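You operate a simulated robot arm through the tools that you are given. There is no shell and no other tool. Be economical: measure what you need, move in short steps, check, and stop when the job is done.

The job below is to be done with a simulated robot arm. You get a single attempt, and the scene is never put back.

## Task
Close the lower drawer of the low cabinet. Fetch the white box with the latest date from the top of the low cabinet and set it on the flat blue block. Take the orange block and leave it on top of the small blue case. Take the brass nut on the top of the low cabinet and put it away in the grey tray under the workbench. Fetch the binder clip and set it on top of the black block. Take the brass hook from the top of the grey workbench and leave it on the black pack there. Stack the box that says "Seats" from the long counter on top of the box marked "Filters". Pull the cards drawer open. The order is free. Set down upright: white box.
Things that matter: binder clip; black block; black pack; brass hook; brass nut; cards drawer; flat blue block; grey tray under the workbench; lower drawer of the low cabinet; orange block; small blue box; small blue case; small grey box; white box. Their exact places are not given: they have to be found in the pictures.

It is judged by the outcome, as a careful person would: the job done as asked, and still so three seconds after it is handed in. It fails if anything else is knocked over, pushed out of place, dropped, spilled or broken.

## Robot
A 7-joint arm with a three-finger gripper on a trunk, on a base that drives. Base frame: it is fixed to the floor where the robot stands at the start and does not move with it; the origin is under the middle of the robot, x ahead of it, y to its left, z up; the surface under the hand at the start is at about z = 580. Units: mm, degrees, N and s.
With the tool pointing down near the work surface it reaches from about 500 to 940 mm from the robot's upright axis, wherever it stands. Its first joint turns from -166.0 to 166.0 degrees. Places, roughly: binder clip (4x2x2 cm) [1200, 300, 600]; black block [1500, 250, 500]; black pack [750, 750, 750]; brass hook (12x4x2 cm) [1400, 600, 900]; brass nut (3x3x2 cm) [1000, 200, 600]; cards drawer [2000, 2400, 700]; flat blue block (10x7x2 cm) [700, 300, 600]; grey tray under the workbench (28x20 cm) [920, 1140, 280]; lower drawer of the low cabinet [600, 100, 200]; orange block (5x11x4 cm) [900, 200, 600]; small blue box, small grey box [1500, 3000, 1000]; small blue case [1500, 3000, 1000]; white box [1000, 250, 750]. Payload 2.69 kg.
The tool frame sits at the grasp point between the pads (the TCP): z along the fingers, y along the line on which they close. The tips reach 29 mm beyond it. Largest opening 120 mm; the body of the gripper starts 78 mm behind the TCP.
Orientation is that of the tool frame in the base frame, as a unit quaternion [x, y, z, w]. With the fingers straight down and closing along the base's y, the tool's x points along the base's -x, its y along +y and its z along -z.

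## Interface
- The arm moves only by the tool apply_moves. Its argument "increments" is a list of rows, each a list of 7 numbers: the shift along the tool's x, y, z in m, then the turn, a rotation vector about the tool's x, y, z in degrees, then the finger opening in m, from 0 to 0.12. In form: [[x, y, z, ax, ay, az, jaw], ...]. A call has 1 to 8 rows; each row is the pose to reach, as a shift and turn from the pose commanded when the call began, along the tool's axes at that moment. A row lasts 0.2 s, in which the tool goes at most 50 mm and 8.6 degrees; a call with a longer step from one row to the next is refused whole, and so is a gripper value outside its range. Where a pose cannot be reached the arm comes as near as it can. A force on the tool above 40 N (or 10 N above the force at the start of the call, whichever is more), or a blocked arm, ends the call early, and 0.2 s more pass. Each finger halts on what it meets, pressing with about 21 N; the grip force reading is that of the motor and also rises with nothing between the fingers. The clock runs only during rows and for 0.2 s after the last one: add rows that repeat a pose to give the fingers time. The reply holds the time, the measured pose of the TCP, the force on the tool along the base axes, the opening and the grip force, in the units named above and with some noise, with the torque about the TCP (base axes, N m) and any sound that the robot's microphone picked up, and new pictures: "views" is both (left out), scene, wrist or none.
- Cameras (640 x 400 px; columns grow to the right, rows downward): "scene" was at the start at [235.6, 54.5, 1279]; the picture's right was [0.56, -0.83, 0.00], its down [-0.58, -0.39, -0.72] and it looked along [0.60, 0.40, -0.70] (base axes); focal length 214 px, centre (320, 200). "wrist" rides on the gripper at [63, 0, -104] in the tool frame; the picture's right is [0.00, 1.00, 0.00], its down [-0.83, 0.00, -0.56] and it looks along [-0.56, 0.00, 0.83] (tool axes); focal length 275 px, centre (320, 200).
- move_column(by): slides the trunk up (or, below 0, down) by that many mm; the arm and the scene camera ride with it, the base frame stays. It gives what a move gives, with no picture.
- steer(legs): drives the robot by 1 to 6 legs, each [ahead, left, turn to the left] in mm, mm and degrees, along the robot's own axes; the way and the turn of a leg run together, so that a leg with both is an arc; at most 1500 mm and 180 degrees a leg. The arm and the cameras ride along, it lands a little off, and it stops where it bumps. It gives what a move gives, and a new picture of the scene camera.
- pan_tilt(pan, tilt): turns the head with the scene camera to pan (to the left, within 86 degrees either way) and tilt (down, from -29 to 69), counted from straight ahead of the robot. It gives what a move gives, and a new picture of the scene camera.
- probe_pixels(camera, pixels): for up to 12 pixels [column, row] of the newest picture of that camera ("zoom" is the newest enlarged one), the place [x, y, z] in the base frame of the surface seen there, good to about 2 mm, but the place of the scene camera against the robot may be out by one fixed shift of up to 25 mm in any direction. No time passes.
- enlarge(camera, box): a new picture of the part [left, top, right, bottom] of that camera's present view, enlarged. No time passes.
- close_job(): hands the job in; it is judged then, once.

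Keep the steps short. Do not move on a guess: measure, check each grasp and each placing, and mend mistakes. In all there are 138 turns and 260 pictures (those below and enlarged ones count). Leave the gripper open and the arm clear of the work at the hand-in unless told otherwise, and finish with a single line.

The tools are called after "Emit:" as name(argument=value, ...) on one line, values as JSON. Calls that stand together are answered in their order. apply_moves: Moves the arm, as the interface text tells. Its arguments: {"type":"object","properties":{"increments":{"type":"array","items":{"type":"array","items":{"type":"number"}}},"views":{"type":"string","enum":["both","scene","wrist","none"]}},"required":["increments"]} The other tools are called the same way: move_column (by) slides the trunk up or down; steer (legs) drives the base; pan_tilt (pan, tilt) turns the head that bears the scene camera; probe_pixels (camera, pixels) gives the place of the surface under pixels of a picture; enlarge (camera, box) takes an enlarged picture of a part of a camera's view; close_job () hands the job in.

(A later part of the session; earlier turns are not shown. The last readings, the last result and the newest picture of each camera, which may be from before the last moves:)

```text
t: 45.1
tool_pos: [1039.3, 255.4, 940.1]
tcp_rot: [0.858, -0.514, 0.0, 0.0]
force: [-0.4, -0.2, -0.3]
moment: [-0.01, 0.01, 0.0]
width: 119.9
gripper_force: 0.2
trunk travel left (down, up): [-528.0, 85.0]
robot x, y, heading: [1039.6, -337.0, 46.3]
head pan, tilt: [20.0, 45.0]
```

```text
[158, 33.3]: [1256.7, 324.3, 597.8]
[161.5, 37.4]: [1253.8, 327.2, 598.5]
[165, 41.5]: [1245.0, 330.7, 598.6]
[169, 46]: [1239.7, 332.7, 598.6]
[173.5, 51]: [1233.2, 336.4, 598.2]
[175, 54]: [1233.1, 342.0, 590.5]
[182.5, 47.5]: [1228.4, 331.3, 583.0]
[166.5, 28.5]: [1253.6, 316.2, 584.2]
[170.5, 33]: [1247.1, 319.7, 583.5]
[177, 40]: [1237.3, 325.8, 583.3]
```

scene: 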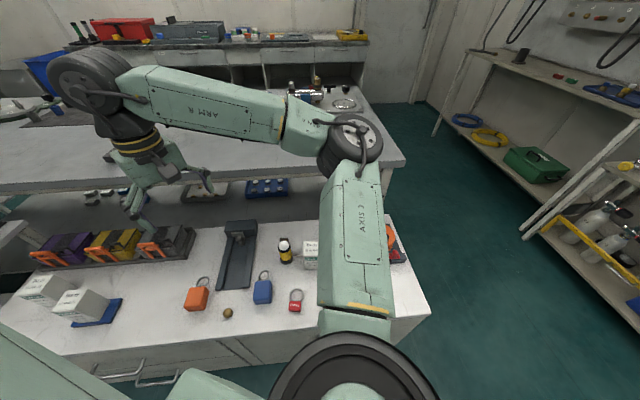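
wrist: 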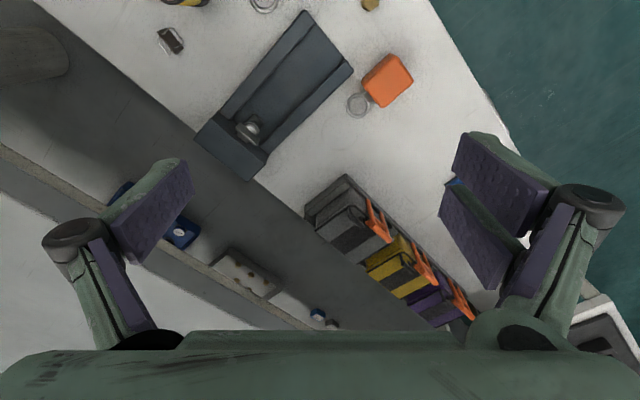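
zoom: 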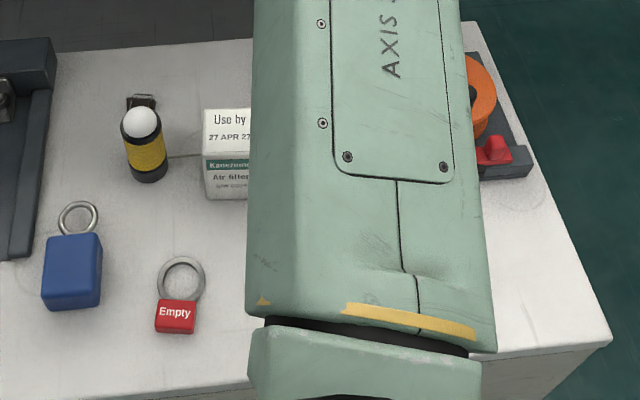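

Clip body axis is −27.5°, centre (1244.5,330.3), top z 598. I'll hover above it with the jaw along its length.

Emit:
apply_moves(increments=[[0.0039, -0.0271, 0.0225, 0, 0, 7, 0.1], [0.0077, -0.0542, 0.045, 0, 0, 14, 0.1], [0.0116, -0.0813, 0.0675, 0, 0, 21, 0.1], [0.0154, -0.1084, 0.09, 0, 0, 28, 0.1], [0.0193, -0.1354, 0.1125, 0, 0, 35, 0.08], [0.0231, -0.1625, 0.135, 0, 0, 42, 0.07], [0.027, -0.1896, 0.1575, 0, 0, 49, 0.06], [0.0308, -0.2167, 0.18, 0, 0, 55.7, 0.06]], views="both")

```text
t: 46.9
tool_pos: [1244.0, 330.8, 759.5]
tcp_rot: [-0.518, 0.855, 0.0, 0.0]
force: [1.1, 0.0, 0.1]
moment: [0.0, 0.02, 0.02]
width: 60.1
gripper_force: 0.1
trunk travel left (down, up): [-528.0, 85.0]
robot x, y, heading: [1043.0, -336.3, 46.1]
head pan, tilt: [20.0, 45.0]
```

scene: 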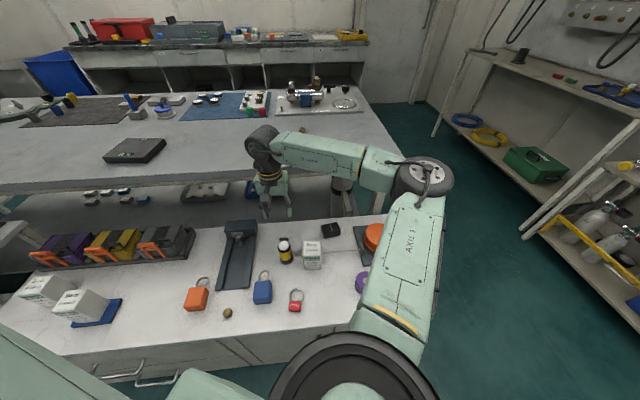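
wrist: 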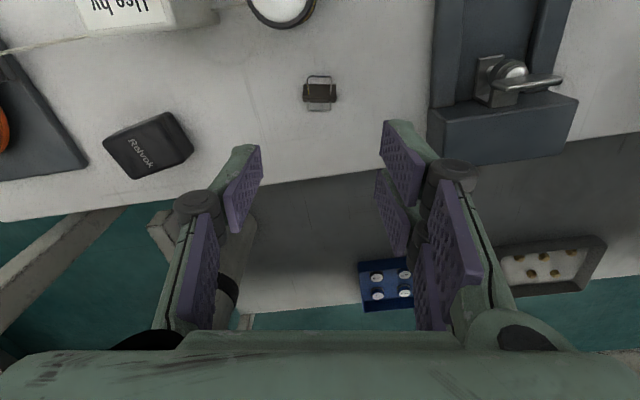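

Emit:
probe_pixels(camera="wrist", pixels=[[306, 99], [334, 99], [320, 85], [320, 92], [108, 140], [136, 176], [190, 150], [162, 116], [148, 145], [285, 8], [320, 76], [320, 110]])

```text
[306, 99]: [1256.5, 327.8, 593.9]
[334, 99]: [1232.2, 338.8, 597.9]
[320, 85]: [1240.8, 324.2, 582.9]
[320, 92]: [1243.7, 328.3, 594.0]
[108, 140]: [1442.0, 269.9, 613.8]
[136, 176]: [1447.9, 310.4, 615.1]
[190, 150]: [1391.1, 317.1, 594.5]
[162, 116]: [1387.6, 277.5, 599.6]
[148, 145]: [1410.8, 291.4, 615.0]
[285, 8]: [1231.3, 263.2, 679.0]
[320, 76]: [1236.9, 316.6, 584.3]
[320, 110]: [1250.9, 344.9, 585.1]
```

Aligned over the clip. Descending to TCP z≈614.

Emit:
apply_moves(increments=[[0, 0, 0.045, 0, 0, 0, 0.06], [0, 0, 0.09, 0, 0, 0, 0.06], [0, 0, 0.125, 0, 0, 0, 0.06], [0, 0, 0.1455, 0, 0, 0, 0.06], [0, 0, 0.1455, 0, 0, 0, 0.06]], views="wrist")

```text
t: 48.1
tool_pos: [1243.5, 330.3, 613.3]
tcp_rot: [-0.519, 0.855, 0.0, 0.0]
force: [0.2, 0.4, 0.1]
moment: [0.0, -0.03, 0.02]
width: 60.2
gripper_force: 0.0
trunk travel left (down, up): [-528.0, 85.0]
robot x, y, heading: [1038.6, -331.9, 46.4]
head pan, tilt: [20.0, 45.0]
```

wrist: 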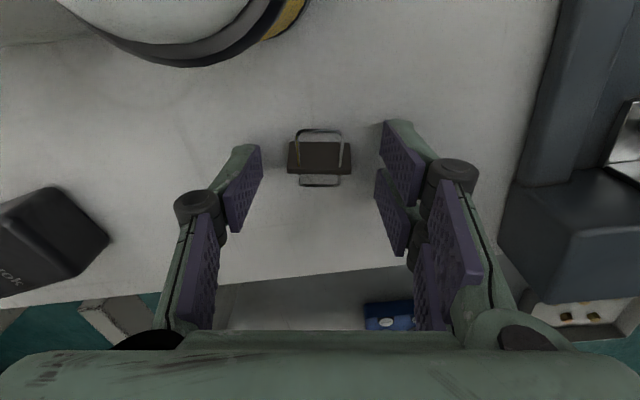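

Emit:
apply_moves(increments=[[0, 0, 0, 0, 0, 0, 0.02], [0, 0, 0, 0, 0, 0, 0.02], [0, 0, 0, 0, 0, 0, 0.02], [0, 0, 0, 0, 0, 0, 0.02], [0, 0, -0.03, 0, 0, 0, 0.02], [0, 0, -0.06, 0, 0, 0, 0.02]], views="wrist")

```text
t: 49.5
tool_pos: [1244.1, 328.5, 675.6]
tcp_rot: [-0.52, 0.854, -0.001, 0.0]
force: [0.3, -0.8, -0.1]
moment: [0.0, -0.02, 0.01]
width: 30.7
gripper_force: 20.8
trunk travel left (down, up): [-528.0, 85.0]
robot x, y, heading: [1041.4, -336.7, 46.3]
head pan, tilt: [20.0, 45.0]
```

wrist: 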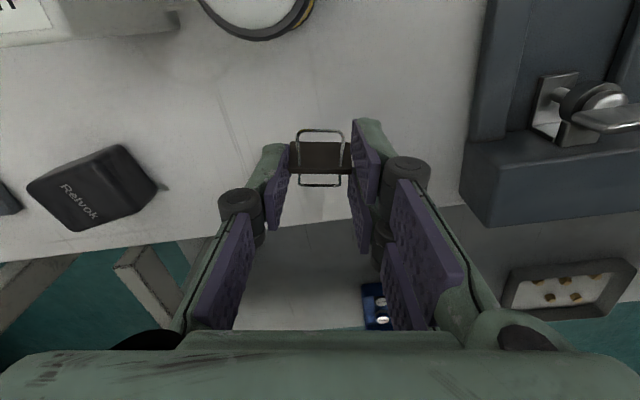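

Gripped (30.7 mm). Now the block's corners.

Emit:
enlarge(camera="wrist", box=[10, 130, 180, 240])

Emit:
probe_pixels(camera="wrist", pixels=[[30, 188], [68, 228], [80, 200], [120, 206], [115, 165], [75, 165], [95, 220], [60, 175]])

```text
3.64 times, centred on (95, 185) of wrist
```

zoom: 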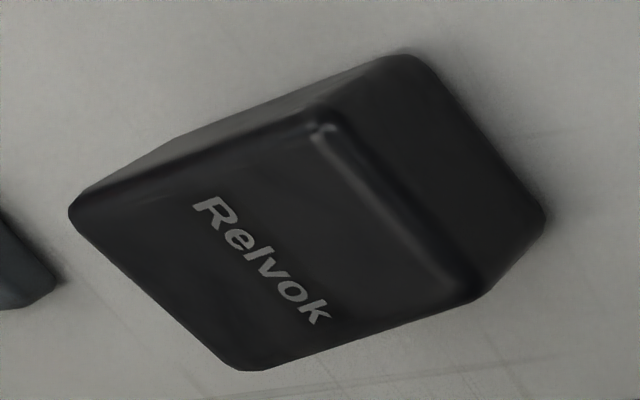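

```text
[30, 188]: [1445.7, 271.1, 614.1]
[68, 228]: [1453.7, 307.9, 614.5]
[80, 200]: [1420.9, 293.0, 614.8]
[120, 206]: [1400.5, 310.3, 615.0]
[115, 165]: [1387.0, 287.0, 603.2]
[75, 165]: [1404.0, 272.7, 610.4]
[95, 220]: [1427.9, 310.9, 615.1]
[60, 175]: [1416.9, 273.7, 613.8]
```

Block top centre (1422,292,615). Carrying the clip there at z≈705.

Emit:
apply_moves(increments=[[0, 0, -0.03, 0, 0, 0, 0.02], [-0.0117, -0.0439, -0.03, 0, 0, 0, 0.02], [-0.0235, -0.0878, -0.03, 0, 0, 0, 0.02], [-0.0352, -0.1318, -0.03, 0, 0, 0, 0.02], [-0.0469, -0.1757, -0.03, 0, 0, 0, 0.02], [-0.0469, -0.1757, 0, 0, 0, 0, 0.02], [-0.0469, -0.1757, 0, 0, 0, 0, 0.02]], views="wrist")

```text
t: 51.1
tool_pos: [1420.7, 291.1, 672.4]
tcp_rot: [-0.519, 0.855, 0.0, 0.0]
force: [-0.7, -0.6, 0.3]
moment: [-0.02, 0.03, -0.01]
width: 30.7
gripper_force: 20.8
trunk travel left (down, up): [-528.0, 85.0]
robot x, y, heading: [1038.6, -338.1, 46.2]
head pan, tilt: [20.0, 45.0]
```

wrist: 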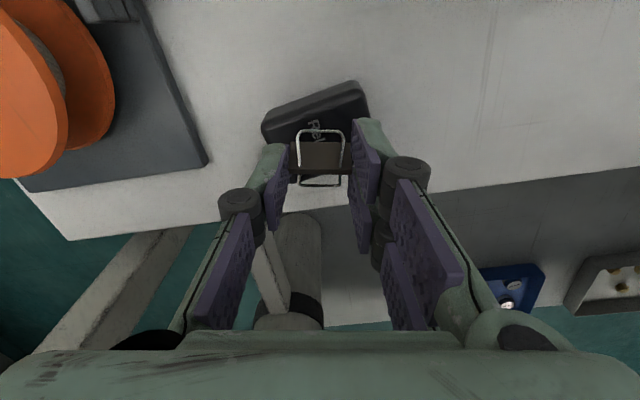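

Emit:
apply_moves(increments=[[0, 0, 0.015, 0, 0, 0, 0.02], [0, 0, 0.023, 0, 0, 0, 0.02], [0, 0, 0.026, 0, 0, 0, 0.02], [0, 0, 0.026, 0, 0, 0, 0.02]], views="wrist")

```text
t: 52.1
tool_pos: [1422.4, 292.2, 647.1]
tcp_rot: [-0.52, 0.854, 0.0, 0.0]
force: [0.2, 0.7, 0.3]
moment: [-0.02, 0.02, 0.01]
width: 30.6
gripper_force: 20.9
trunk travel left (down, up): [-528.0, 85.0]
robot x, y, heading: [1038.6, -338.9, 46.0]
head pan, tilt: [20.0, 45.0]
```

wrist: 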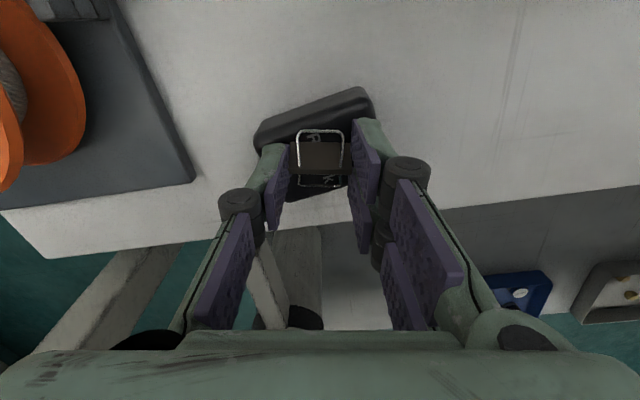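

Emit:
apply_moves(increments=[[0, 0, 0.001, 0, 0, 0, 0.02], [0, 0, 0.002, 0, 0, 0, 0.02]], views="none")

```text
t: 52.7
tool_pos: [1423.2, 291.9, 648.4]
tcp_rot: [-0.519, 0.855, 0.001, 0.001]
force: [0.2, -1.7, 6.9]
moment: [0.0, 0.02, 0.01]
width: 30.8
gripper_force: 21.6
trunk travel left (down, up): [-528.0, 85.0]
robot x, y, heading: [1047.3, -337.0, 46.5]
head pan, tilt: [20.0, 45.0]
```

Contact at 6.9 N. I'll release and lift.

Emit:
apply_moves(increments=[[0, 0, 0, 0, 0, 0, 0.05], [0, 0, 0, 0, 0, 0, 0.06], [0, 0, -0.03, 0, 0, 0, 0.06], [0, 0, -0.07, 0, 0, 0, 0.06], [0, 0, -0.12, 0, 0, 0, 0.06], [0, 0, -0.16, 0, 0, 0, 0.06]], views="wrist")

Emit:
enlarge(camera="wrist", box=[270, 50, 390, 130])

```text
t: 54.1
tool_pos: [1419.1, 288.2, 808.0]
tcp_rot: [-0.519, 0.855, 0.0, -0.001]
force: [1.4, -0.2, -0.4]
moment: [0.01, 0.02, 0.03]
width: 60.1
gripper_force: 0.1
trunk travel left (down, up): [-528.0, 85.0]
robot x, y, heading: [1038.0, -336.8, 46.3]
head pan, tilt: [20.0, 45.0]
```

wrist: 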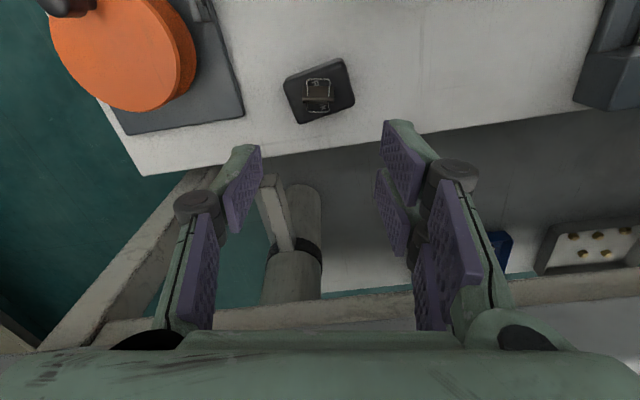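

```text
5.00 times, centred on (330, 90) of wrist
```

zoom: 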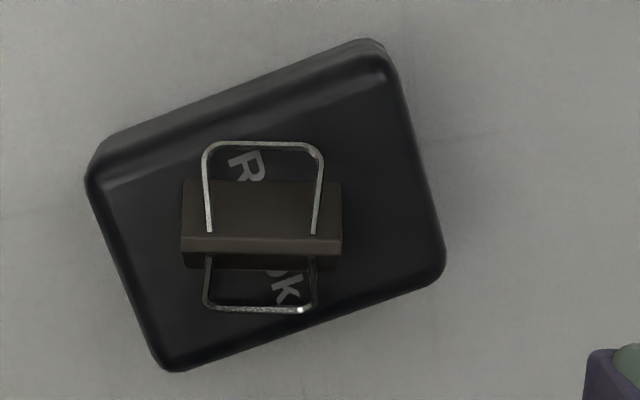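

Clip is on the block. Next the hook, which is too far from here. I'll raise and pull in the arm, then drive round past the cabinet's right end.

Emit:
apply_moves(increments=[[0.012, 0, -0.035, 0, 0, 0, 0.08], [0.024, 0, -0.07, 0, 0, 0, 0.1], [0.036, 0, -0.105, 0, 0, 0, 0.1], [0.048, 0, -0.14, 0, 0, 0, 0.1], [0.06, 0, -0.175, 0, 0, 0, 0.1], [0.072, 0, -0.21, 0, 0, 0, 0.1], [0.084, 0, -0.245, 0, 0, 0, 0.1], [0.096, 0, -0.28, 0, 0, 0, 0.1]], views="none")

Emit:
steer(legs=[[337, -677, 0], [415, 207, 0]])

```text
t: 55.9
tool_pos: [1377.2, 206.2, 1086.5]
tcp_rot: [-0.519, 0.855, -0.001, 0.0]
force: [0.5, 0.1, -0.7]
moment: [0.02, -0.01, 0.02]
width: 100.1
gripper_force: 0.1
trunk travel left (down, up): [-528.0, 85.0]
robot x, y, heading: [1039.4, -337.0, 46.3]
head pan, tilt: [20.0, 45.0]
```

```text
t: 64.1
tool_pos: [2243.9, 416.2, 1086.8]
tcp_rot: [-0.519, 0.855, 0.0, 0.0]
force: [-0.4, -0.3, 0.1]
moment: [0.0, -0.01, -0.04]
width: 100.2
gripper_force: 0.1
trunk travel left (down, up): [-528.0, 85.0]
robot x, y, heading: [1908.4, -128.6, 46.3]
head pan, tilt: [20.0, 45.0]
```

scene: 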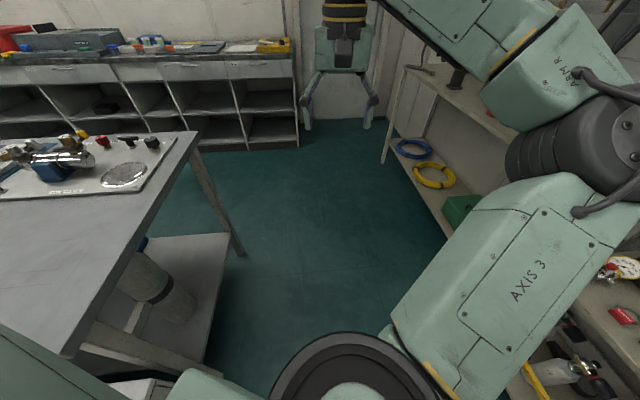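

Emit:
steer(legs=[[0, 0, 65]])

Emit:
apply_moves(increments=[[0, 0, 0, 0, 0, 0, 0.1]], views="wrist")

```text
t: 67.4
tool_pos: [1558.5, 408.4, 1085.8]
tcp_rot: [0.896, -0.444, 0.001, 0.0]
force: [0.0, 0.2, 0.7]
moment: [-0.01, 0.04, -0.01]
width: 99.8
gripper_force: 0.0
trunk travel left (down, up): [-528.0, 85.0]
robot x, y, heading: [1905.8, -130.0, 111.1]
head pan, tilt: [20.0, 45.0]
```

scene: 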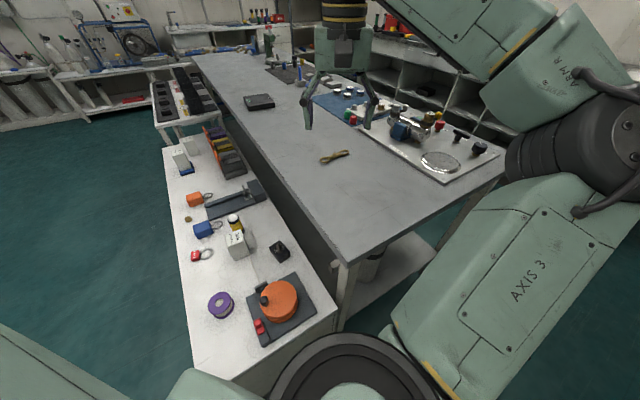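

```text
t: 67.8
tool_pos: [1558.8, 407.3, 1085.7]
tcp_rot: [0.896, -0.443, 0.001, -0.002]
force: [0.6, 0.0, 0.7]
moment: [-0.02, 0.01, 0.02]
width: 100.0
gripper_force: 0.1
trunk travel left (down, up): [-528.0, 85.0]
robot x, y, heading: [1908.1, -126.3, 110.8]
head pan, tilt: [20.0, 45.0]
```

wrist: 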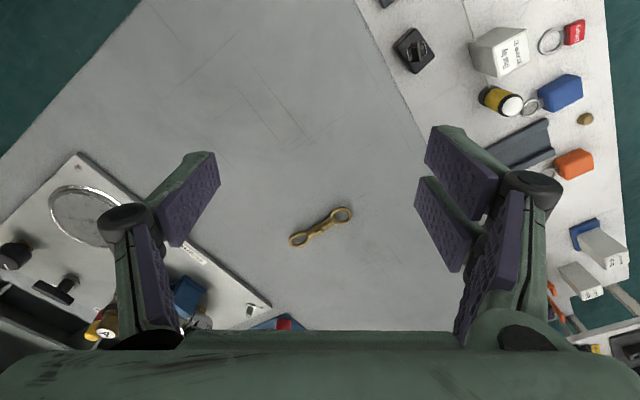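

Great view. The hook is at (320,227) in the wrist view. I'll enlarge and measure.

Emit:
enlarge(camera="wrist", box=[270, 195, 370, 257])

Emit:
probe_pixels(camera="wrist", pixels=[[292, 240], [303, 239], [312, 232], [320, 227], [329, 221], [348, 210], [320, 245], [341, 208], [345, 221]])

Emit:
enlarge(camera="scene", box=[230, 80, 370, 175])

Emit:
probe_pixels(camera="scene", pixels=[[245, 97], [268, 95], [276, 103], [252, 109], [260, 100], [348, 153], [322, 162], [335, 157]])

```text
6.40 times, centred on (320, 226) of wrist
```

zoom: 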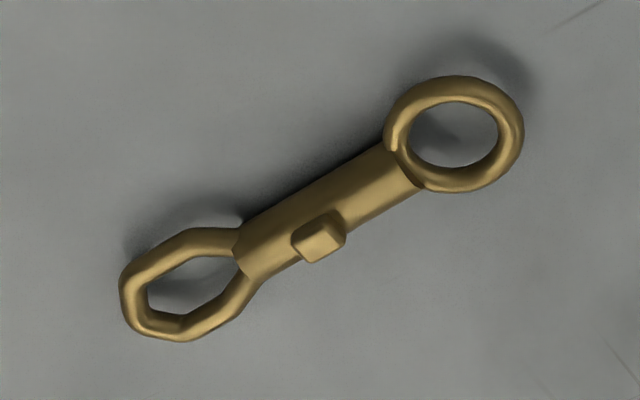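

```text
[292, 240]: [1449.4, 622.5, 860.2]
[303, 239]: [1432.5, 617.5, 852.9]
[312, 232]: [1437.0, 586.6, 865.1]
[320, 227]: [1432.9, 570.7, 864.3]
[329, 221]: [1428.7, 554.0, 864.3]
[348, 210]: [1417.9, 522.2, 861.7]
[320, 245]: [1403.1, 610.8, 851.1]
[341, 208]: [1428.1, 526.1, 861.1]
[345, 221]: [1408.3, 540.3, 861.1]
```

```text
4.21 times, centred on (300, 128) of scene
```

zoom: 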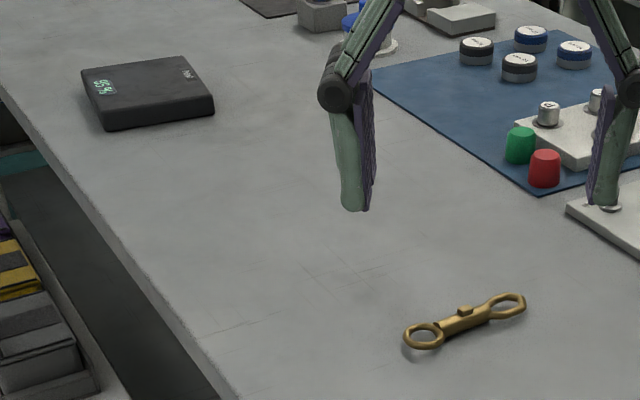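

```text
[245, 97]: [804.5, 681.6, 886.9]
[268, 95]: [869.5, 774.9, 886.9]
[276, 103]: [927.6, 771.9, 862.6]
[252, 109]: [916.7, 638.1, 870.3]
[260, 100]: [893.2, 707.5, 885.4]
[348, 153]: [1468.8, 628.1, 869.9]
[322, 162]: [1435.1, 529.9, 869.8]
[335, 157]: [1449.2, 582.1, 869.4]
```

Shaft centre (1432.5,570), axis about 73°, top z 865. I'll hover with the jaw across the shaft.

Emit:
apply_moves(increments=[[-0.0257, 0, 0.0158, 0, 0, 6.9, 0.08], [-0.0514, 0, 0.0315, 0, 0, 13.7, 0.07], [-0.0771, 0, 0.0473, 0, 0, 20.6, 0.06], [-0.1028, 0.001, 0.063, 0, 0, 27.4, 0.06], [-0.1284, 0.001, 0.0788, 0, 0, 34.3, 0.06], [-0.1541, 0.0015, 0.0945, 0, 0, 41.1, 0.06], [-0.1798, 0.002, 0.11, 0, 0, 48, 0.06], [-0.2055, 0.002, 0.126, 0, 0, 54.8, 0.06]], views="wrist")

```text
t: 69.6
tool_pos: [1432.9, 570.8, 959.0]
tcp_rot: [-0.59, 0.808, 0.001, 0.001]
force: [0.2, 0.4, -0.4]
moment: [0.01, 0.03, -0.01]
width: 60.0
gripper_force: 0.0
trunk travel left (down, up): [-528.0, 85.0]
robot x, y, heading: [1908.1, -128.5, 110.9]
head pan, tilt: [20.0, 45.0]
```

wrist: 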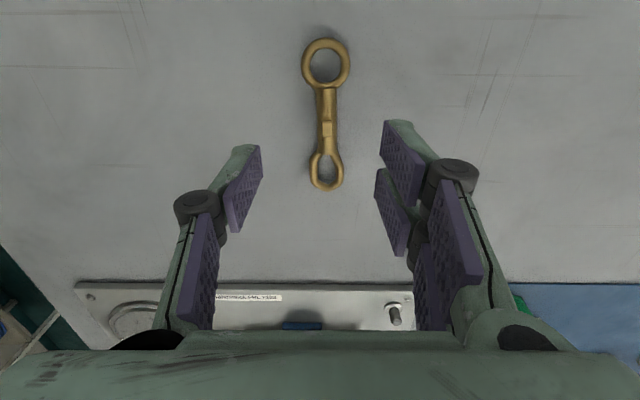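

Emit:
probe_pixels(camera="wrist", pixels=[[325, 41], [326, 95], [326, 112], [326, 145], [327, 188], [300, 130]])

```text
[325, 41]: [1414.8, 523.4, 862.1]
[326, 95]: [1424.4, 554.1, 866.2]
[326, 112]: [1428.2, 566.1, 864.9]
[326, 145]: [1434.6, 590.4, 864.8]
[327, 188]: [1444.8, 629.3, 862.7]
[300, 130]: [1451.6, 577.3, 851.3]
```

Emit:
apply_moves(increments=[[-0.002, 0.0033, 0.03, 0, 0, 0, 0.05], [-0.002, 0.0033, 0.06, 0, 0, 0, 0.05], [-0.002, 0.0033, 0.0775, 0, 0, 0, 0.05], [-0.002, 0.0033, 0.0775, 0, 0, 0, 0.05]], views="wrist")

```text
t: 70.6
tool_pos: [1431.5, 573.5, 882.6]
tcp_rot: [-0.591, 0.807, 0.001, 0.001]
force: [0.9, 0.2, 0.5]
moment: [0.05, 0.0, 0.01]
width: 50.1
gripper_force: 0.1
trunk travel left (down, up): [-528.0, 85.0]
robot x, y, heading: [1907.8, -129.7, 111.1]
head pan, tilt: [20.0, 45.0]
```

wrist: 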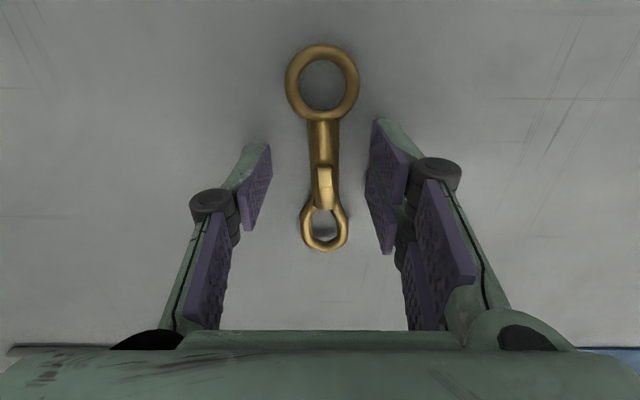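

Centred. Closing and lifting.

Emit:
apply_moves(increments=[[0, 0, 0, 0, 0, 0, 0], [0, 0, 0, 0, 0, 0, 0], [0, 0, 0, 0, 0, 0, 0], [0, 0, 0, 0, 0, 0, 0], [0, 0, -0.04, 0, 0, 0, 0], [0, 0, -0.08, 0, 0, 0, 0], [0, 0, -0.12, 0, 0, 0, 0]], views="wrist")

```text
t: 72.2
tool_pos: [1430.6, 571.7, 1005.7]
tcp_rot: [-0.591, 0.806, 0.0, 0.0]
force: [0.0, 0.0, -0.1]
moment: [-0.03, 0.01, -0.01]
width: 22.1
gripper_force: 20.8
trunk travel left (down, up): [-528.0, 85.0]
robot x, y, heading: [1908.5, -129.6, 110.8]
head pan, tilt: [20.0, 45.0]
```

wrist: 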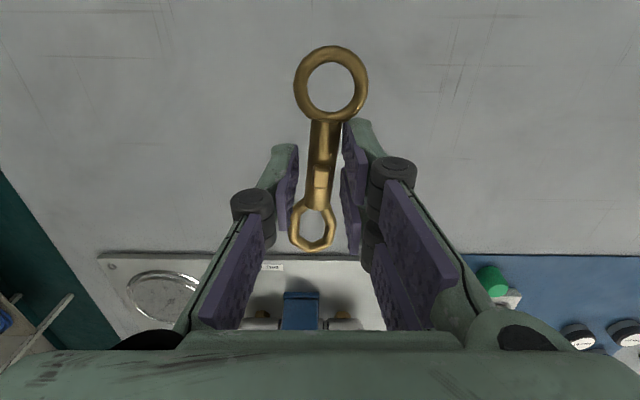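

Held firmly. I'll retract and raise, then drive back round to the front of the pack.

Emit:
apply_moves(increments=[[0, 0, -0.03, 0, 0, 0, 0], [0.025, -0.031, -0.05, 0, 0, 0, 0], [0.05, -0.063, -0.07, 0, 0, 0, 0], [0.075, -0.094, -0.085, 0, 0, 0, 0], [0.1, -0.126, -0.085, 0, 0, 0, 0], [0.124, -0.157, -0.085, 0, 0, 0, 0]], views="none")

Emit:
steer(legs=[[-359, -283, 0], [0, 0, -64]])

```text
t: 73.6
tool_pos: [1543.0, 405.8, 1087.9]
tcp_rot: [-0.592, 0.806, 0.0, 0.0]
force: [0.0, 0.6, -0.5]
moment: [0.0, -0.02, -0.01]
width: 22.0
gripper_force: 20.8
trunk travel left (down, up): [-528.0, 85.0]
robot x, y, heading: [1907.2, -125.2, 111.2]
head pan, tilt: [20.0, 45.0]
```

```text
t: 79.3
tool_pos: [2638.5, 193.2, 1087.6]
tcp_rot: [-0.059, 0.998, 0.001, 0.0]
force: [-1.1, -0.5, -1.1]
moment: [0.02, 0.0, 0.0]
width: 21.9
gripper_force: 21.3
trunk travel left (down, up): [-528.0, 85.0]
robot x, y, heading: [2299.0, -359.7, 45.1]
head pan, tilt: [20.0, 45.0]
```

scene: 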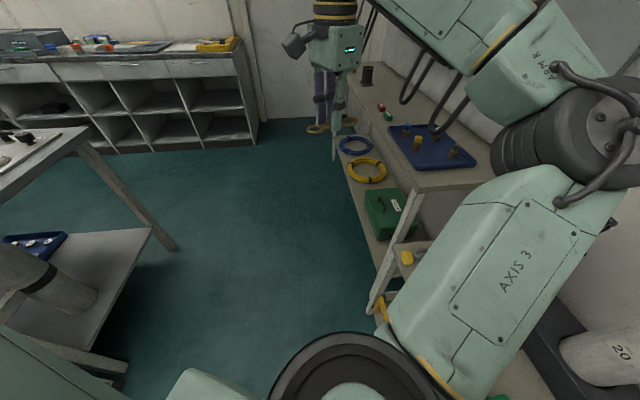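

I had the sideways sign wrong, though nothing was touched. I'll correct with a route to u≈−14, then along the cabinet to the pack.

Emit:
steer(legs=[[-544, 281, 0], [-544, 1035, 0]])

```text
t: 90.6
tool_pos: [935.4, 335.7, 1088.0]
tcp_rot: [-0.067, 0.998, 0.0, 0.001]
force: [-0.6, 0.1, -0.9]
moment: [0.01, -0.03, -0.01]
width: 21.9
gripper_force: 21.0
trunk travel left (down, up): [-528.0, 85.0]
robot x, y, heading: [604.3, -223.3, 45.9]
head pan, tilt: [20.0, 45.0]
```

scene: 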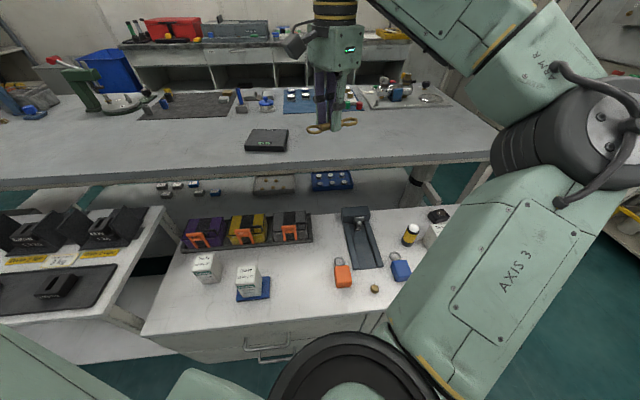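

Emit:
steer(legs=[[58, 29, 0]])

Emit:
enlarge(camera="scene", box=[200, 110, 360, 190])

```text
t: 91.6
tool_pos: [954.3, 396.2, 1086.6]
tcp_rot: [-0.067, 0.998, -0.001, 0.0]
force: [-0.3, 0.4, -1.2]
moment: [0.0, 0.03, 0.01]
width: 21.8
gripper_force: 21.1
trunk travel left (down, up): [-528.0, 85.0]
robot x, y, heading: [626.6, -161.3, 46.2]
head pan, tilt: [20.0, 45.0]
```

scene: 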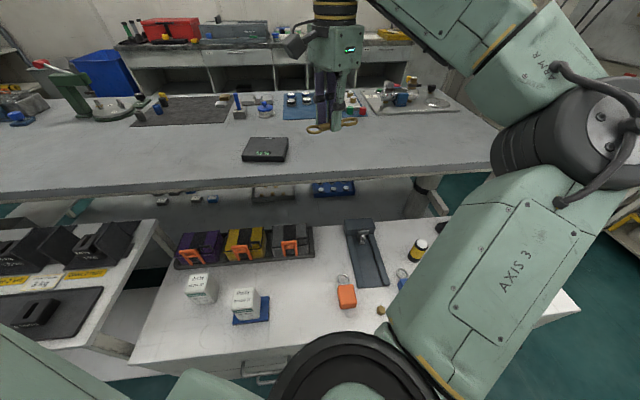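

```text
4.00 times, centred on (280, 150) of scene
```

zoom: 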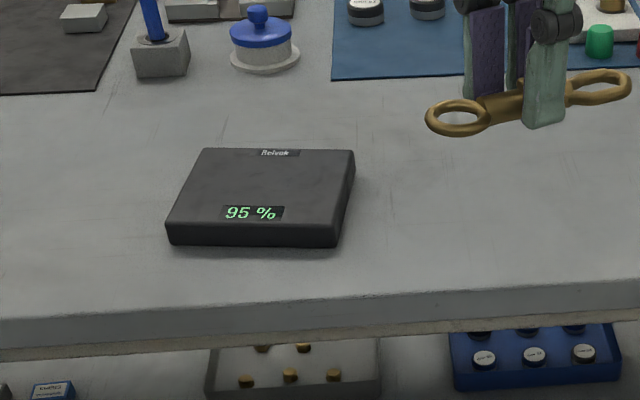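

Emit:
probe_pixels(camera="zoom", pixels=[[170, 222], [338, 222], [352, 155], [206, 152], [265, 190], [100, 300], [500, 105], [455, 118], [610, 90]])

```text
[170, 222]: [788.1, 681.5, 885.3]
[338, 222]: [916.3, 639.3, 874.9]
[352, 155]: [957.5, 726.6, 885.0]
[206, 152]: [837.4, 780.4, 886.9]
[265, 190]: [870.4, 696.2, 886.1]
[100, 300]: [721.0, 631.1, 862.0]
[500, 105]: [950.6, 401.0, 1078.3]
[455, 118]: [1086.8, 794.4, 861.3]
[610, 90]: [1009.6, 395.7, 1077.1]
```

Pack centre ≈(866,704), top ≈875, aligned −17°. I'll hover above it, turning the hook along its long side.

Emit:
apply_moves(increments=[[0.0057, 0.0396, 0.01, 0, 0, 2.4, 0], [0.0115, 0.0793, 0.02, 0, 0, 4.8, 0], [0.0172, 0.1189, 0.03, 0, 0, 7.1, 0], [0.023, 0.1585, 0.04, 0, 0, 9.5, 0], [0.0287, 0.1981, 0.05, 0, 0, 11.9, 0], [0.0344, 0.2378, 0.06, 0, 0, 14.2, 0], [0.0402, 0.2774, 0.07, 0, 0, 16.6, 0], [0.0459, 0.317, 0.087, 0, 0, 19, 0]], views="both")

```text
t: 93.4
tool_pos: [873.0, 658.1, 991.8]
tcp_rot: [0.096, 0.995, -0.001, 0.001]
force: [0.7, -0.2, -0.3]
moment: [0.03, 0.02, 0.02]
width: 21.8
gripper_force: 21.2
out of reach, approached as far as the arm can: row 7, 8
trunk travel left (down, up): [-528.0, 85.0]
robot x, y, heading: [625.3, -163.4, 46.2]
head pan, tilt: [20.0, 45.0]
```

scene: 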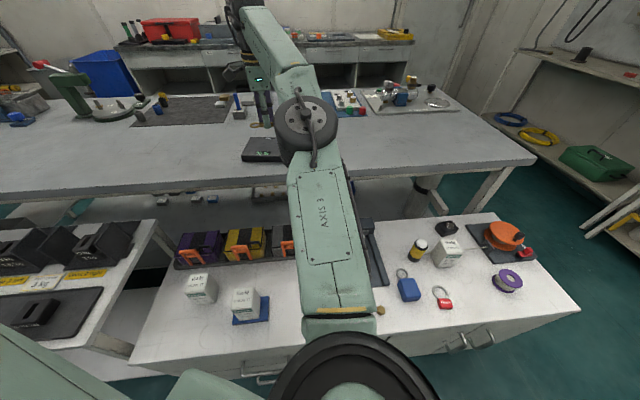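
wrist: 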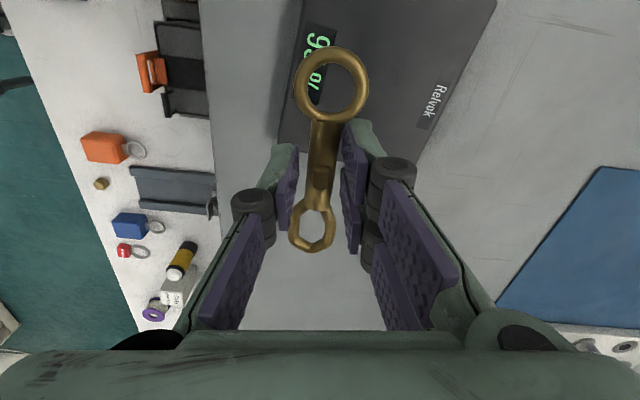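

Out of reach slightly at this height. I'll probe the pack here, then raise the column for more reach.

Emit:
probe_pixels(camera="wrist", pixels=[[305, 30], [283, 125], [300, 5], [488, 10], [425, 140], [400, 60], [281, 138], [400, 148]])

Emit:
move_column(by=84)

```text
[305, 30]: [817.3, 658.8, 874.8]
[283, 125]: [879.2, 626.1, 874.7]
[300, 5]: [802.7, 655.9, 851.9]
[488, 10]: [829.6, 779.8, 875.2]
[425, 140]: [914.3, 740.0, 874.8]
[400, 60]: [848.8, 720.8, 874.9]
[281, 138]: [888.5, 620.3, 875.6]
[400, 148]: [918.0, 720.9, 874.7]
```

```text
t: 94.6
tool_pos: [871.3, 657.5, 1075.8]
tcp_rot: [0.096, 0.995, 0.0, 0.001]
force: [-0.1, -0.7, -1.2]
moment: [0.03, 0.04, 0.0]
width: 21.9
gripper_force: 21.2
trunk travel left (down, up): [-612.0, 1.0]
robot x, y, heading: [626.0, -162.4, 46.2]
head pan, tilt: [20.0, 45.0]
```

Pack yaw is nearer −25°, centre ≈(866,700). I'll descend first, then extend.

Emit:
apply_moves(increments=[[0, 0, 0.04, 0, 0, 2, 0], [0, 0, 0.08, 0, 0, 4, 0], [0, 0, 0.12, 0, 0, 6, 0], [0.004, 0.01, 0.126, 0, 0, 8, 0], [0.004, 0.01, 0.126, 0, 0, 8, 0]], views="wrist")

```text
t: 95.8
tool_pos: [869.3, 666.3, 951.8]
tcp_rot: [0.166, 0.986, 0.0, 0.001]
force: [-0.3, -0.6, -1.1]
moment: [0.01, 0.02, -0.03]
width: 21.7
gripper_force: 21.3
trunk travel left (down, up): [-612.0, 1.0]
robot x, y, heading: [623.6, -159.7, 46.2]
head pan, tilt: [20.0, 45.0]
```

wrist: 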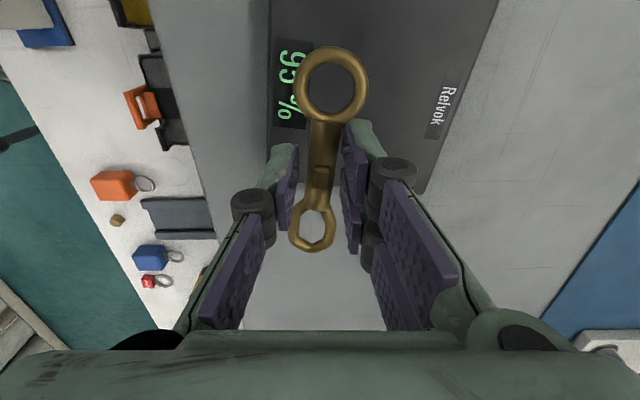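

Emit:
probe_pixels(camera="wrist", pixels=[[272, 20], [272, 100], [272, 150], [485, 20], [450, 120], [428, 175], [418, 188], [300, 185], [335, 187], [305, 175]])

```text
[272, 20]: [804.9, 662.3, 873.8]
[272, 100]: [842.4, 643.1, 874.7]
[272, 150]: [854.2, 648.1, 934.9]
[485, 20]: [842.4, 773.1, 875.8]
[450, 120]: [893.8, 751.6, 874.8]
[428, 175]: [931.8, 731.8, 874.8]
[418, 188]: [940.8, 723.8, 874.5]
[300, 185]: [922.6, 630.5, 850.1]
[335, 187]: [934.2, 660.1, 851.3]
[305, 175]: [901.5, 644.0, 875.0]
```

Pack centre is (862,700). Moving there and partly down.

Emit:
apply_moves(increments=[[0.009, 0.015, 0.01, 0, 0, 0, 0], [0.018, 0.0294, 0.02, 0, 0, 0, 0], [0.018, 0.0294, 0.04, 0, 0, 0, 0], [0.018, 0.0294, 0.04, 0, 0, 0, 0]], views="wrist")

```text
t: 96.8
tool_pos: [862.3, 701.7, 910.9]
tcp_rot: [0.164, 0.986, 0.0, 0.001]
force: [0.4, -0.8, 0.0]
moment: [0.02, 0.03, 0.01]
width: 22.1
gripper_force: 21.4
trunk travel left (down, up): [-612.0, 1.0]
robot x, y, heading: [622.8, -159.5, 46.0]
head pan, tilt: [20.0, 45.0]
```

wrist: 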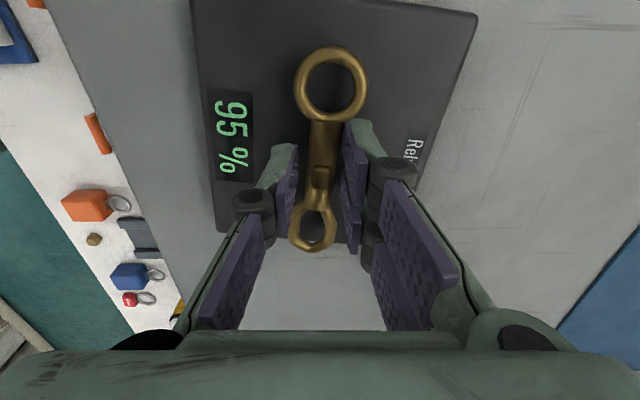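

Emit:
probe_pixels(camera="wrist", pixels=[[472, 16], [300, 3], [313, 247], [331, 48], [225, 228], [345, 238], [240, 3]])

```text
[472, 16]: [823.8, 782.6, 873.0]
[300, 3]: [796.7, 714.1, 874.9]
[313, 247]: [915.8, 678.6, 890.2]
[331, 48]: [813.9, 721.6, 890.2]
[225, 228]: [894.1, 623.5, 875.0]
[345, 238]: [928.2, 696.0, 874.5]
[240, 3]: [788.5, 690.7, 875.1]
```

Hook lies within the pack outline. I'll nudge 5 mm and lower in small steps.

Emit:
apply_moves(increments=[[0.005, 0, 0.001, 0, 0, 0, 0], [0.005, 0, 0.003, 0, 0, 0, 0], [0.005, 0, 0.0045, 0, 0, 0, 0]], views="none")

```text
t: 97.6
tool_pos: [857.0, 702.4, 906.1]
tcp_rot: [0.165, 0.986, 0.0, 0.001]
force: [-0.5, 0.7, -0.8]
moment: [-0.03, 0.01, -0.01]
width: 21.9
gripper_force: 21.2
trunk travel left (down, up): [-612.0, 1.0]
robot x, y, heading: [627.0, -158.4, 46.2]
head pan, tilt: [20.0, 45.0]
```

Emit:
apply_moves(increments=[[0, 0, 0.001, 0, 0, 0, 0], [0, 0, 0.002, 0, 0, 0, 0]], views="none")

```text
t: 98.2
tool_pos: [856.6, 703.4, 906.3]
tcp_rot: [0.165, 0.986, 0.0, -0.001]
force: [1.2, -2.5, 9.2]
moment: [0.03, 0.12, 0.01]
width: 21.9
gripper_force: 21.6
trunk travel left (down, up): [-612.0, 1.0]
robot x, y, heading: [623.5, -162.6, 46.3]
head pan, tilt: [20.0, 45.0]
```

Contact (9 N). Releasing and lifting.

Emit:
apply_moves(increments=[[0, 0, -0.001, 0, 0, 0, 0.03], [0, 0, -0.001, 0, 0, 0, 0.05], [0, 0, -0.001, 0, 0, 0, 0.06], [0, 0, -0.03, 0, 0, 0, 0.06], [0, 0, -0.07, 0, 0, 0, 0.06], [0.0, -0.03, -0.1, 0, 0, 0, 0.06], [0.0, -0.07, -0.12, 0, 0, 0, 0.06], [0, -0.11, -0.14, 0, 0, 0, 0.06]], views="wrist")

```text
t: 100.0
tool_pos: [822.0, 596.8, 1044.0]
tcp_rot: [0.166, 0.986, 0.0, 0.002]
force: [-0.5, 0.5, -0.2]
moment: [-0.01, 0.02, 0.05]
width: 60.0
gripper_force: 0.1
out of reach, approached as far as the arm can: row 5
trunk travel left (down, up): [-612.0, 1.0]
robot x, y, heading: [627.4, -161.3, 46.0]
head pan, tilt: [20.0, 45.0]
```

wrist: 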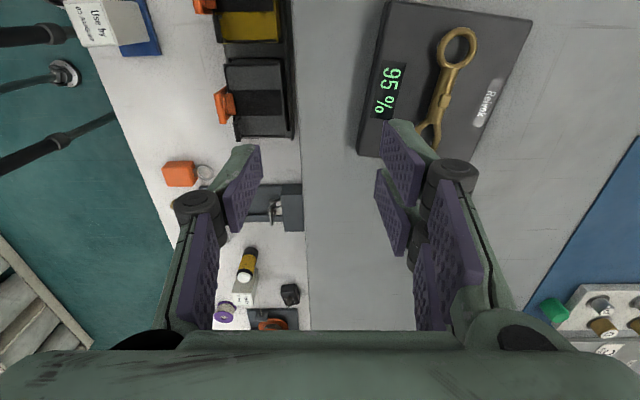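

Hook is on the pack. Next the nut: I'll back off 100 mm, lower the column, and hover over it.

Emit:
steer(legs=[[-89, -45, 0]])

Emit:
move_column(by=-84)

```text
t: 101.1
tool_pos: [792.3, 502.6, 1044.2]
tcp_rot: [0.165, 0.986, 0.001, 0.001]
force: [-0.1, 0.1, -0.4]
moment: [0.02, -0.01, 0.02]
width: 60.0
gripper_force: 0.0
trunk travel left (down, up): [-612.0, 1.0]
robot x, y, heading: [592.4, -258.3, 46.3]
head pan, tilt: [20.0, 45.0]
```

scene: 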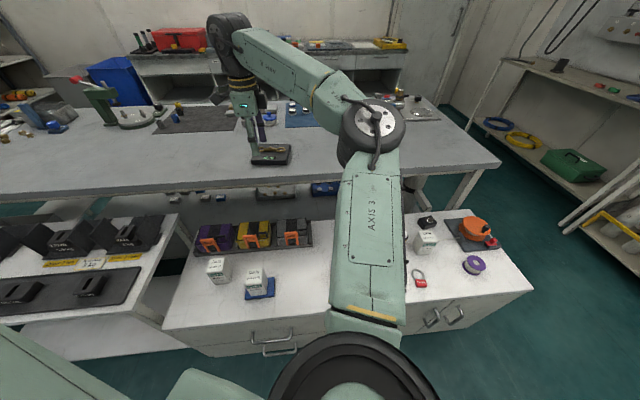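

```text
t: 102.3
tool_pos: [792.8, 503.0, 959.6]
tcp_rot: [0.165, 0.986, 0.0, 0.001]
force: [0.6, 0.7, -0.2]
moment: [0.03, -0.01, 0.02]
width: 59.9
gripper_force: 0.1
trunk travel left (down, up): [-528.0, 85.0]
robot x, y, heading: [594.7, -255.1, 46.2]
head pan, tilt: [20.0, 45.0]
```

Emit:
apply_moves(increments=[[-0.0322, -0.0256, 0.0125, 0, 0, -4, 0.06], [-0.0644, -0.0512, 0.025, 0, 0, -8, 0.06], [-0.0966, -0.0768, 0.0375, 0, 0, -12, 0.06], [-0.1288, -0.1024, 0.05, 0, 0, -16, 0.06], [-0.161, -0.128, 0.0625, 0, 0, -20, 0.06], [-0.1932, -0.1536, 0.075, 0, 0, -24, 0.06], [-0.2254, -0.1792, 0.0875, 0, 0, -28, 0.06], [-0.2576, -0.2048, 0.1, 0, 0, -32, 0.06]], views="wrist")

```text
t: 104.1
tool_pos: [971.0, 223.9, 860.7]
tcp_rot: [-0.115, 0.993, -0.001, 0.001]
force: [-0.7, -0.7, 0.5]
moment: [0.01, -0.01, 0.01]
width: 59.8
gripper_force: 0.1
trunk travel left (down, up): [-528.0, 85.0]
robot x, y, heading: [592.9, -259.0, 46.3]
head pan, tilt: [20.0, 45.0]
```

wrist: 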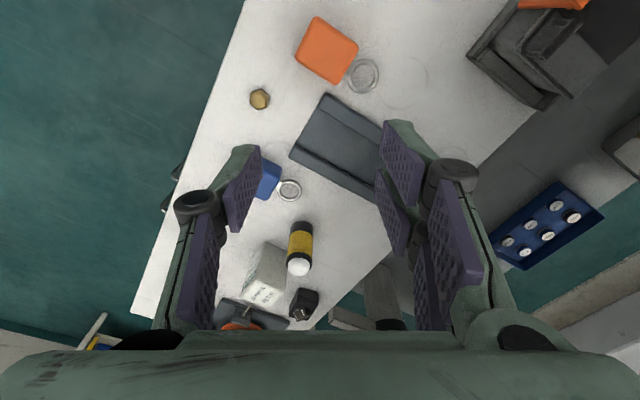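

Emit:
enlarge(camera="wrist", box=[235, 80, 285, 115])

Emit:
probe_pixels(camera="wrist", pixels=[[259, 99], [252, 97], [266, 98], [260, 107], [259, 91], [262, 91], [254, 104]])

```text
11.43 times, centred on (260, 98) of wrist
```

zoom: 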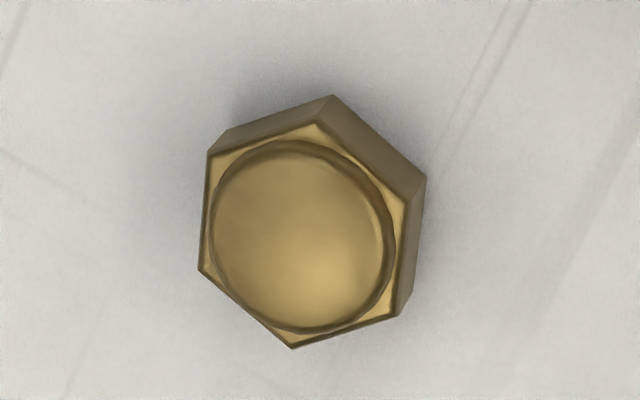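

```text
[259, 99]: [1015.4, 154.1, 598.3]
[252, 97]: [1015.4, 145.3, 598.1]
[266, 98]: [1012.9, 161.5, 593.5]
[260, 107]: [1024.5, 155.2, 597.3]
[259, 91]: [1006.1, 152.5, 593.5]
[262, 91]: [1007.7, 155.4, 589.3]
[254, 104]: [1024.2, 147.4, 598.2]
```

Nut at (1015,154), flats about 5° off the jaw. Hovering at z≈690.

Emit:
apply_moves(increments=[[-0.0067, -0.0195, 0.043, 0, 0, 2, 0.06], [-0.0135, -0.039, 0.086, 0, 0, 4, 0.06], [-0.02, -0.0585, 0.129, 0, 0, 5.5, 0.06], [-0.0269, -0.0781, 0.17, 0, 0, 5.5, 0.06], [-0.0269, -0.0781, 0.17, 0, 0, 5.5, 0.06]], views="wrist")

```text
t: 105.3
tool_pos: [1016.3, 153.5, 687.7]
tcp_rot: [-0.066, 0.998, 0.001, 0.0]
force: [-0.1, -1.0, -0.4]
moment: [-0.02, -0.05, 0.01]
width: 60.1
gripper_force: 0.1
trunk travel left (down, up): [-528.0, 85.0]
robot x, y, heading: [595.8, -256.9, 46.6]
head pan, tilt: [20.0, 45.0]
```

wrist: 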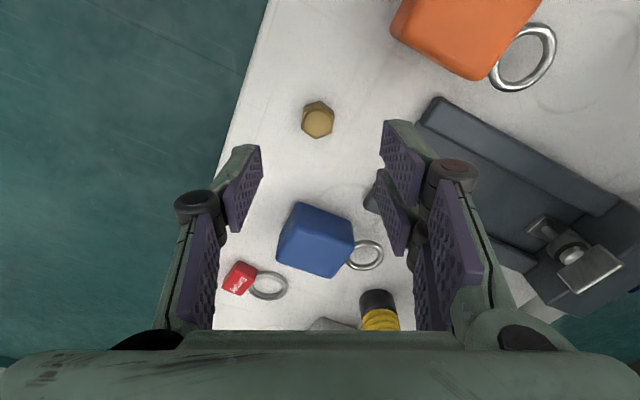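

Emit:
apply_moves(increments=[[0, -0.001, 0.04, 0, 0, 0, 0.05], [0, -0.001, 0.065, 0, 0, 0, 0.05], [0, -0.001, 0.0755, 0, 0, 0, 0.05], [0, -0.001, 0.0755, 0, 0, 0, 0.0], [0, -0.001, 0.0755, 0, 0, 0, 0.0], [0, -0.001, 0.0755, 0, 0, 0, 0.0], [0, -0.001, 0.05, 0, 0, 0, 0.0], [0, -0.001, 0.01, 0, 0, 0, 0.0]], views="wrist")

```text
t: 107.1
tool_pos: [1012.7, 152.4, 680.2]
tcp_rot: [-0.065, 0.998, -0.001, 0.001]
force: [0.1, -0.1, -0.5]
moment: [0.04, 0.01, -0.05]
width: 22.9
gripper_force: 21.0
trunk travel left (down, up): [-528.0, 85.0]
robot x, y, heading: [594.6, -253.9, 46.2]
head pan, tilt: [20.0, 45.0]
```

wrist: 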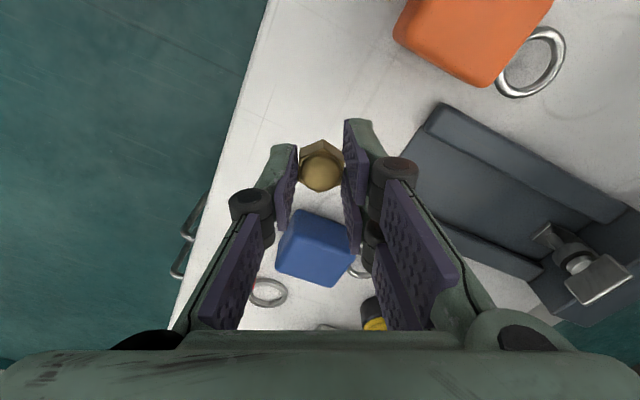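

Nut gripped (22.9 mm). I'll raise it high and drive toward the back aisle, starting along the cabinet past its end.

Emit:
apply_moves(increments=[[0, 0, -0.045, 0, 0, 0, 0], [0, 0, -0.09, 0, 0, 0, 0], [0, 0, -0.135, 0, 0, 0, 0], [0, 0, -0.18, 0, 0, 0, 0], [0, 0, -0.225, 0, 0, 0, 0], [0, 0, -0.27, 0, 0, 0, 0], [0, 0, -0.315, 0, 0, 0, 0], [0, 0, -0.36, 0, 0, 0, 0]], views="none")

Emit:
steer(legs=[[596, -1196, 0]])

```text
t: 108.9
tool_pos: [1014.5, 152.8, 1040.9]
tcp_rot: [-0.065, 0.998, -0.001, 0.001]
force: [-0.2, -0.2, -0.3]
moment: [0.0, -0.03, -0.01]
width: 23.1
gripper_force: 21.3
trunk travel left (down, up): [-528.0, 85.0]
robot x, y, heading: [592.4, -257.4, 46.3]
head pan, tilt: [20.0, 45.0]
```

```text
t: 118.4
tool_pos: [2290.3, -232.6, 1040.3]
tcp_rot: [-0.068, 0.998, -0.001, 0.001]
force: [0.5, 0.3, -1.0]
moment: [0.01, 0.0, 0.0]
width: 22.8
gripper_force: 21.1
trunk travel left (down, up): [-528.0, 85.0]
robot x, y, heading: [1872.1, -644.1, 46.6]
head pan, tilt: [20.0, 45.0]
```

scene: 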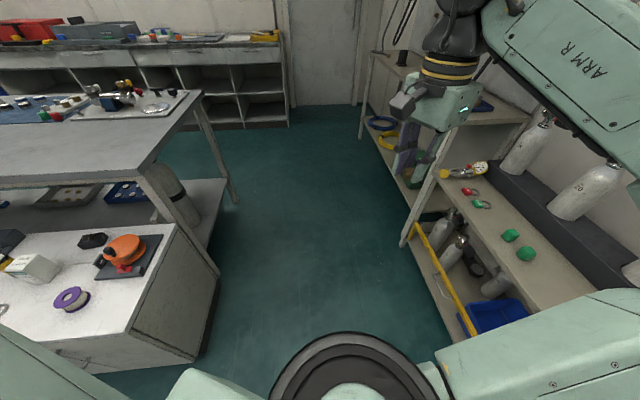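

Emit:
probe_pixels(camera="scene", pixels=[[404, 242], [362, 138], [470, 330], [205, 95], [238, 203], [218, 272], [287, 125], [200, 360]])

```text
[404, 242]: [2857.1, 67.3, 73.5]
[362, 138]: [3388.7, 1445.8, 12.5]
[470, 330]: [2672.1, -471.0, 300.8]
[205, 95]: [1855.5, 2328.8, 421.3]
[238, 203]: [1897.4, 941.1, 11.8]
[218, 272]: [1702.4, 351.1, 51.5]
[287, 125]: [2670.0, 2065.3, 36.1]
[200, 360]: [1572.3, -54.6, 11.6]
```

Emit:
steer(legs=[[924, 455, 0], [924, 455, 0], [0, 0, -153.6]])

```text
t: 135.2
tool_pos: [2316.6, 783.6, 1042.0]
tcp_rot: [0.953, 0.303, -0.002, -0.001]
force: [0.0, -0.2, -0.6]
moment: [0.01, -0.03, 0.01]
width: 22.6
gripper_force: 21.1
trunk travel left (down, up): [-528.0, 85.0]
robot x, y, heading: [2497.9, 1342.5, -106.0]
head pan, tilt: [20.0, 45.0]
```

scene: 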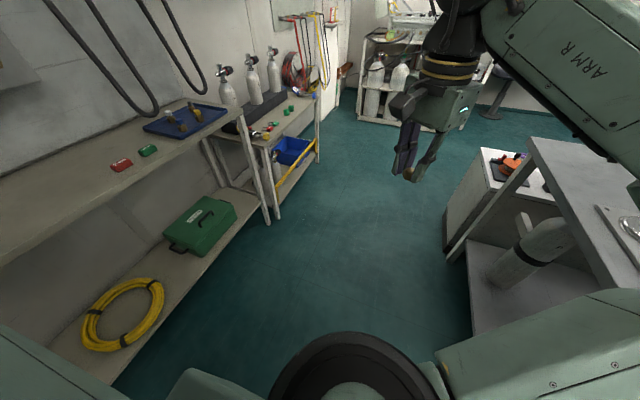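

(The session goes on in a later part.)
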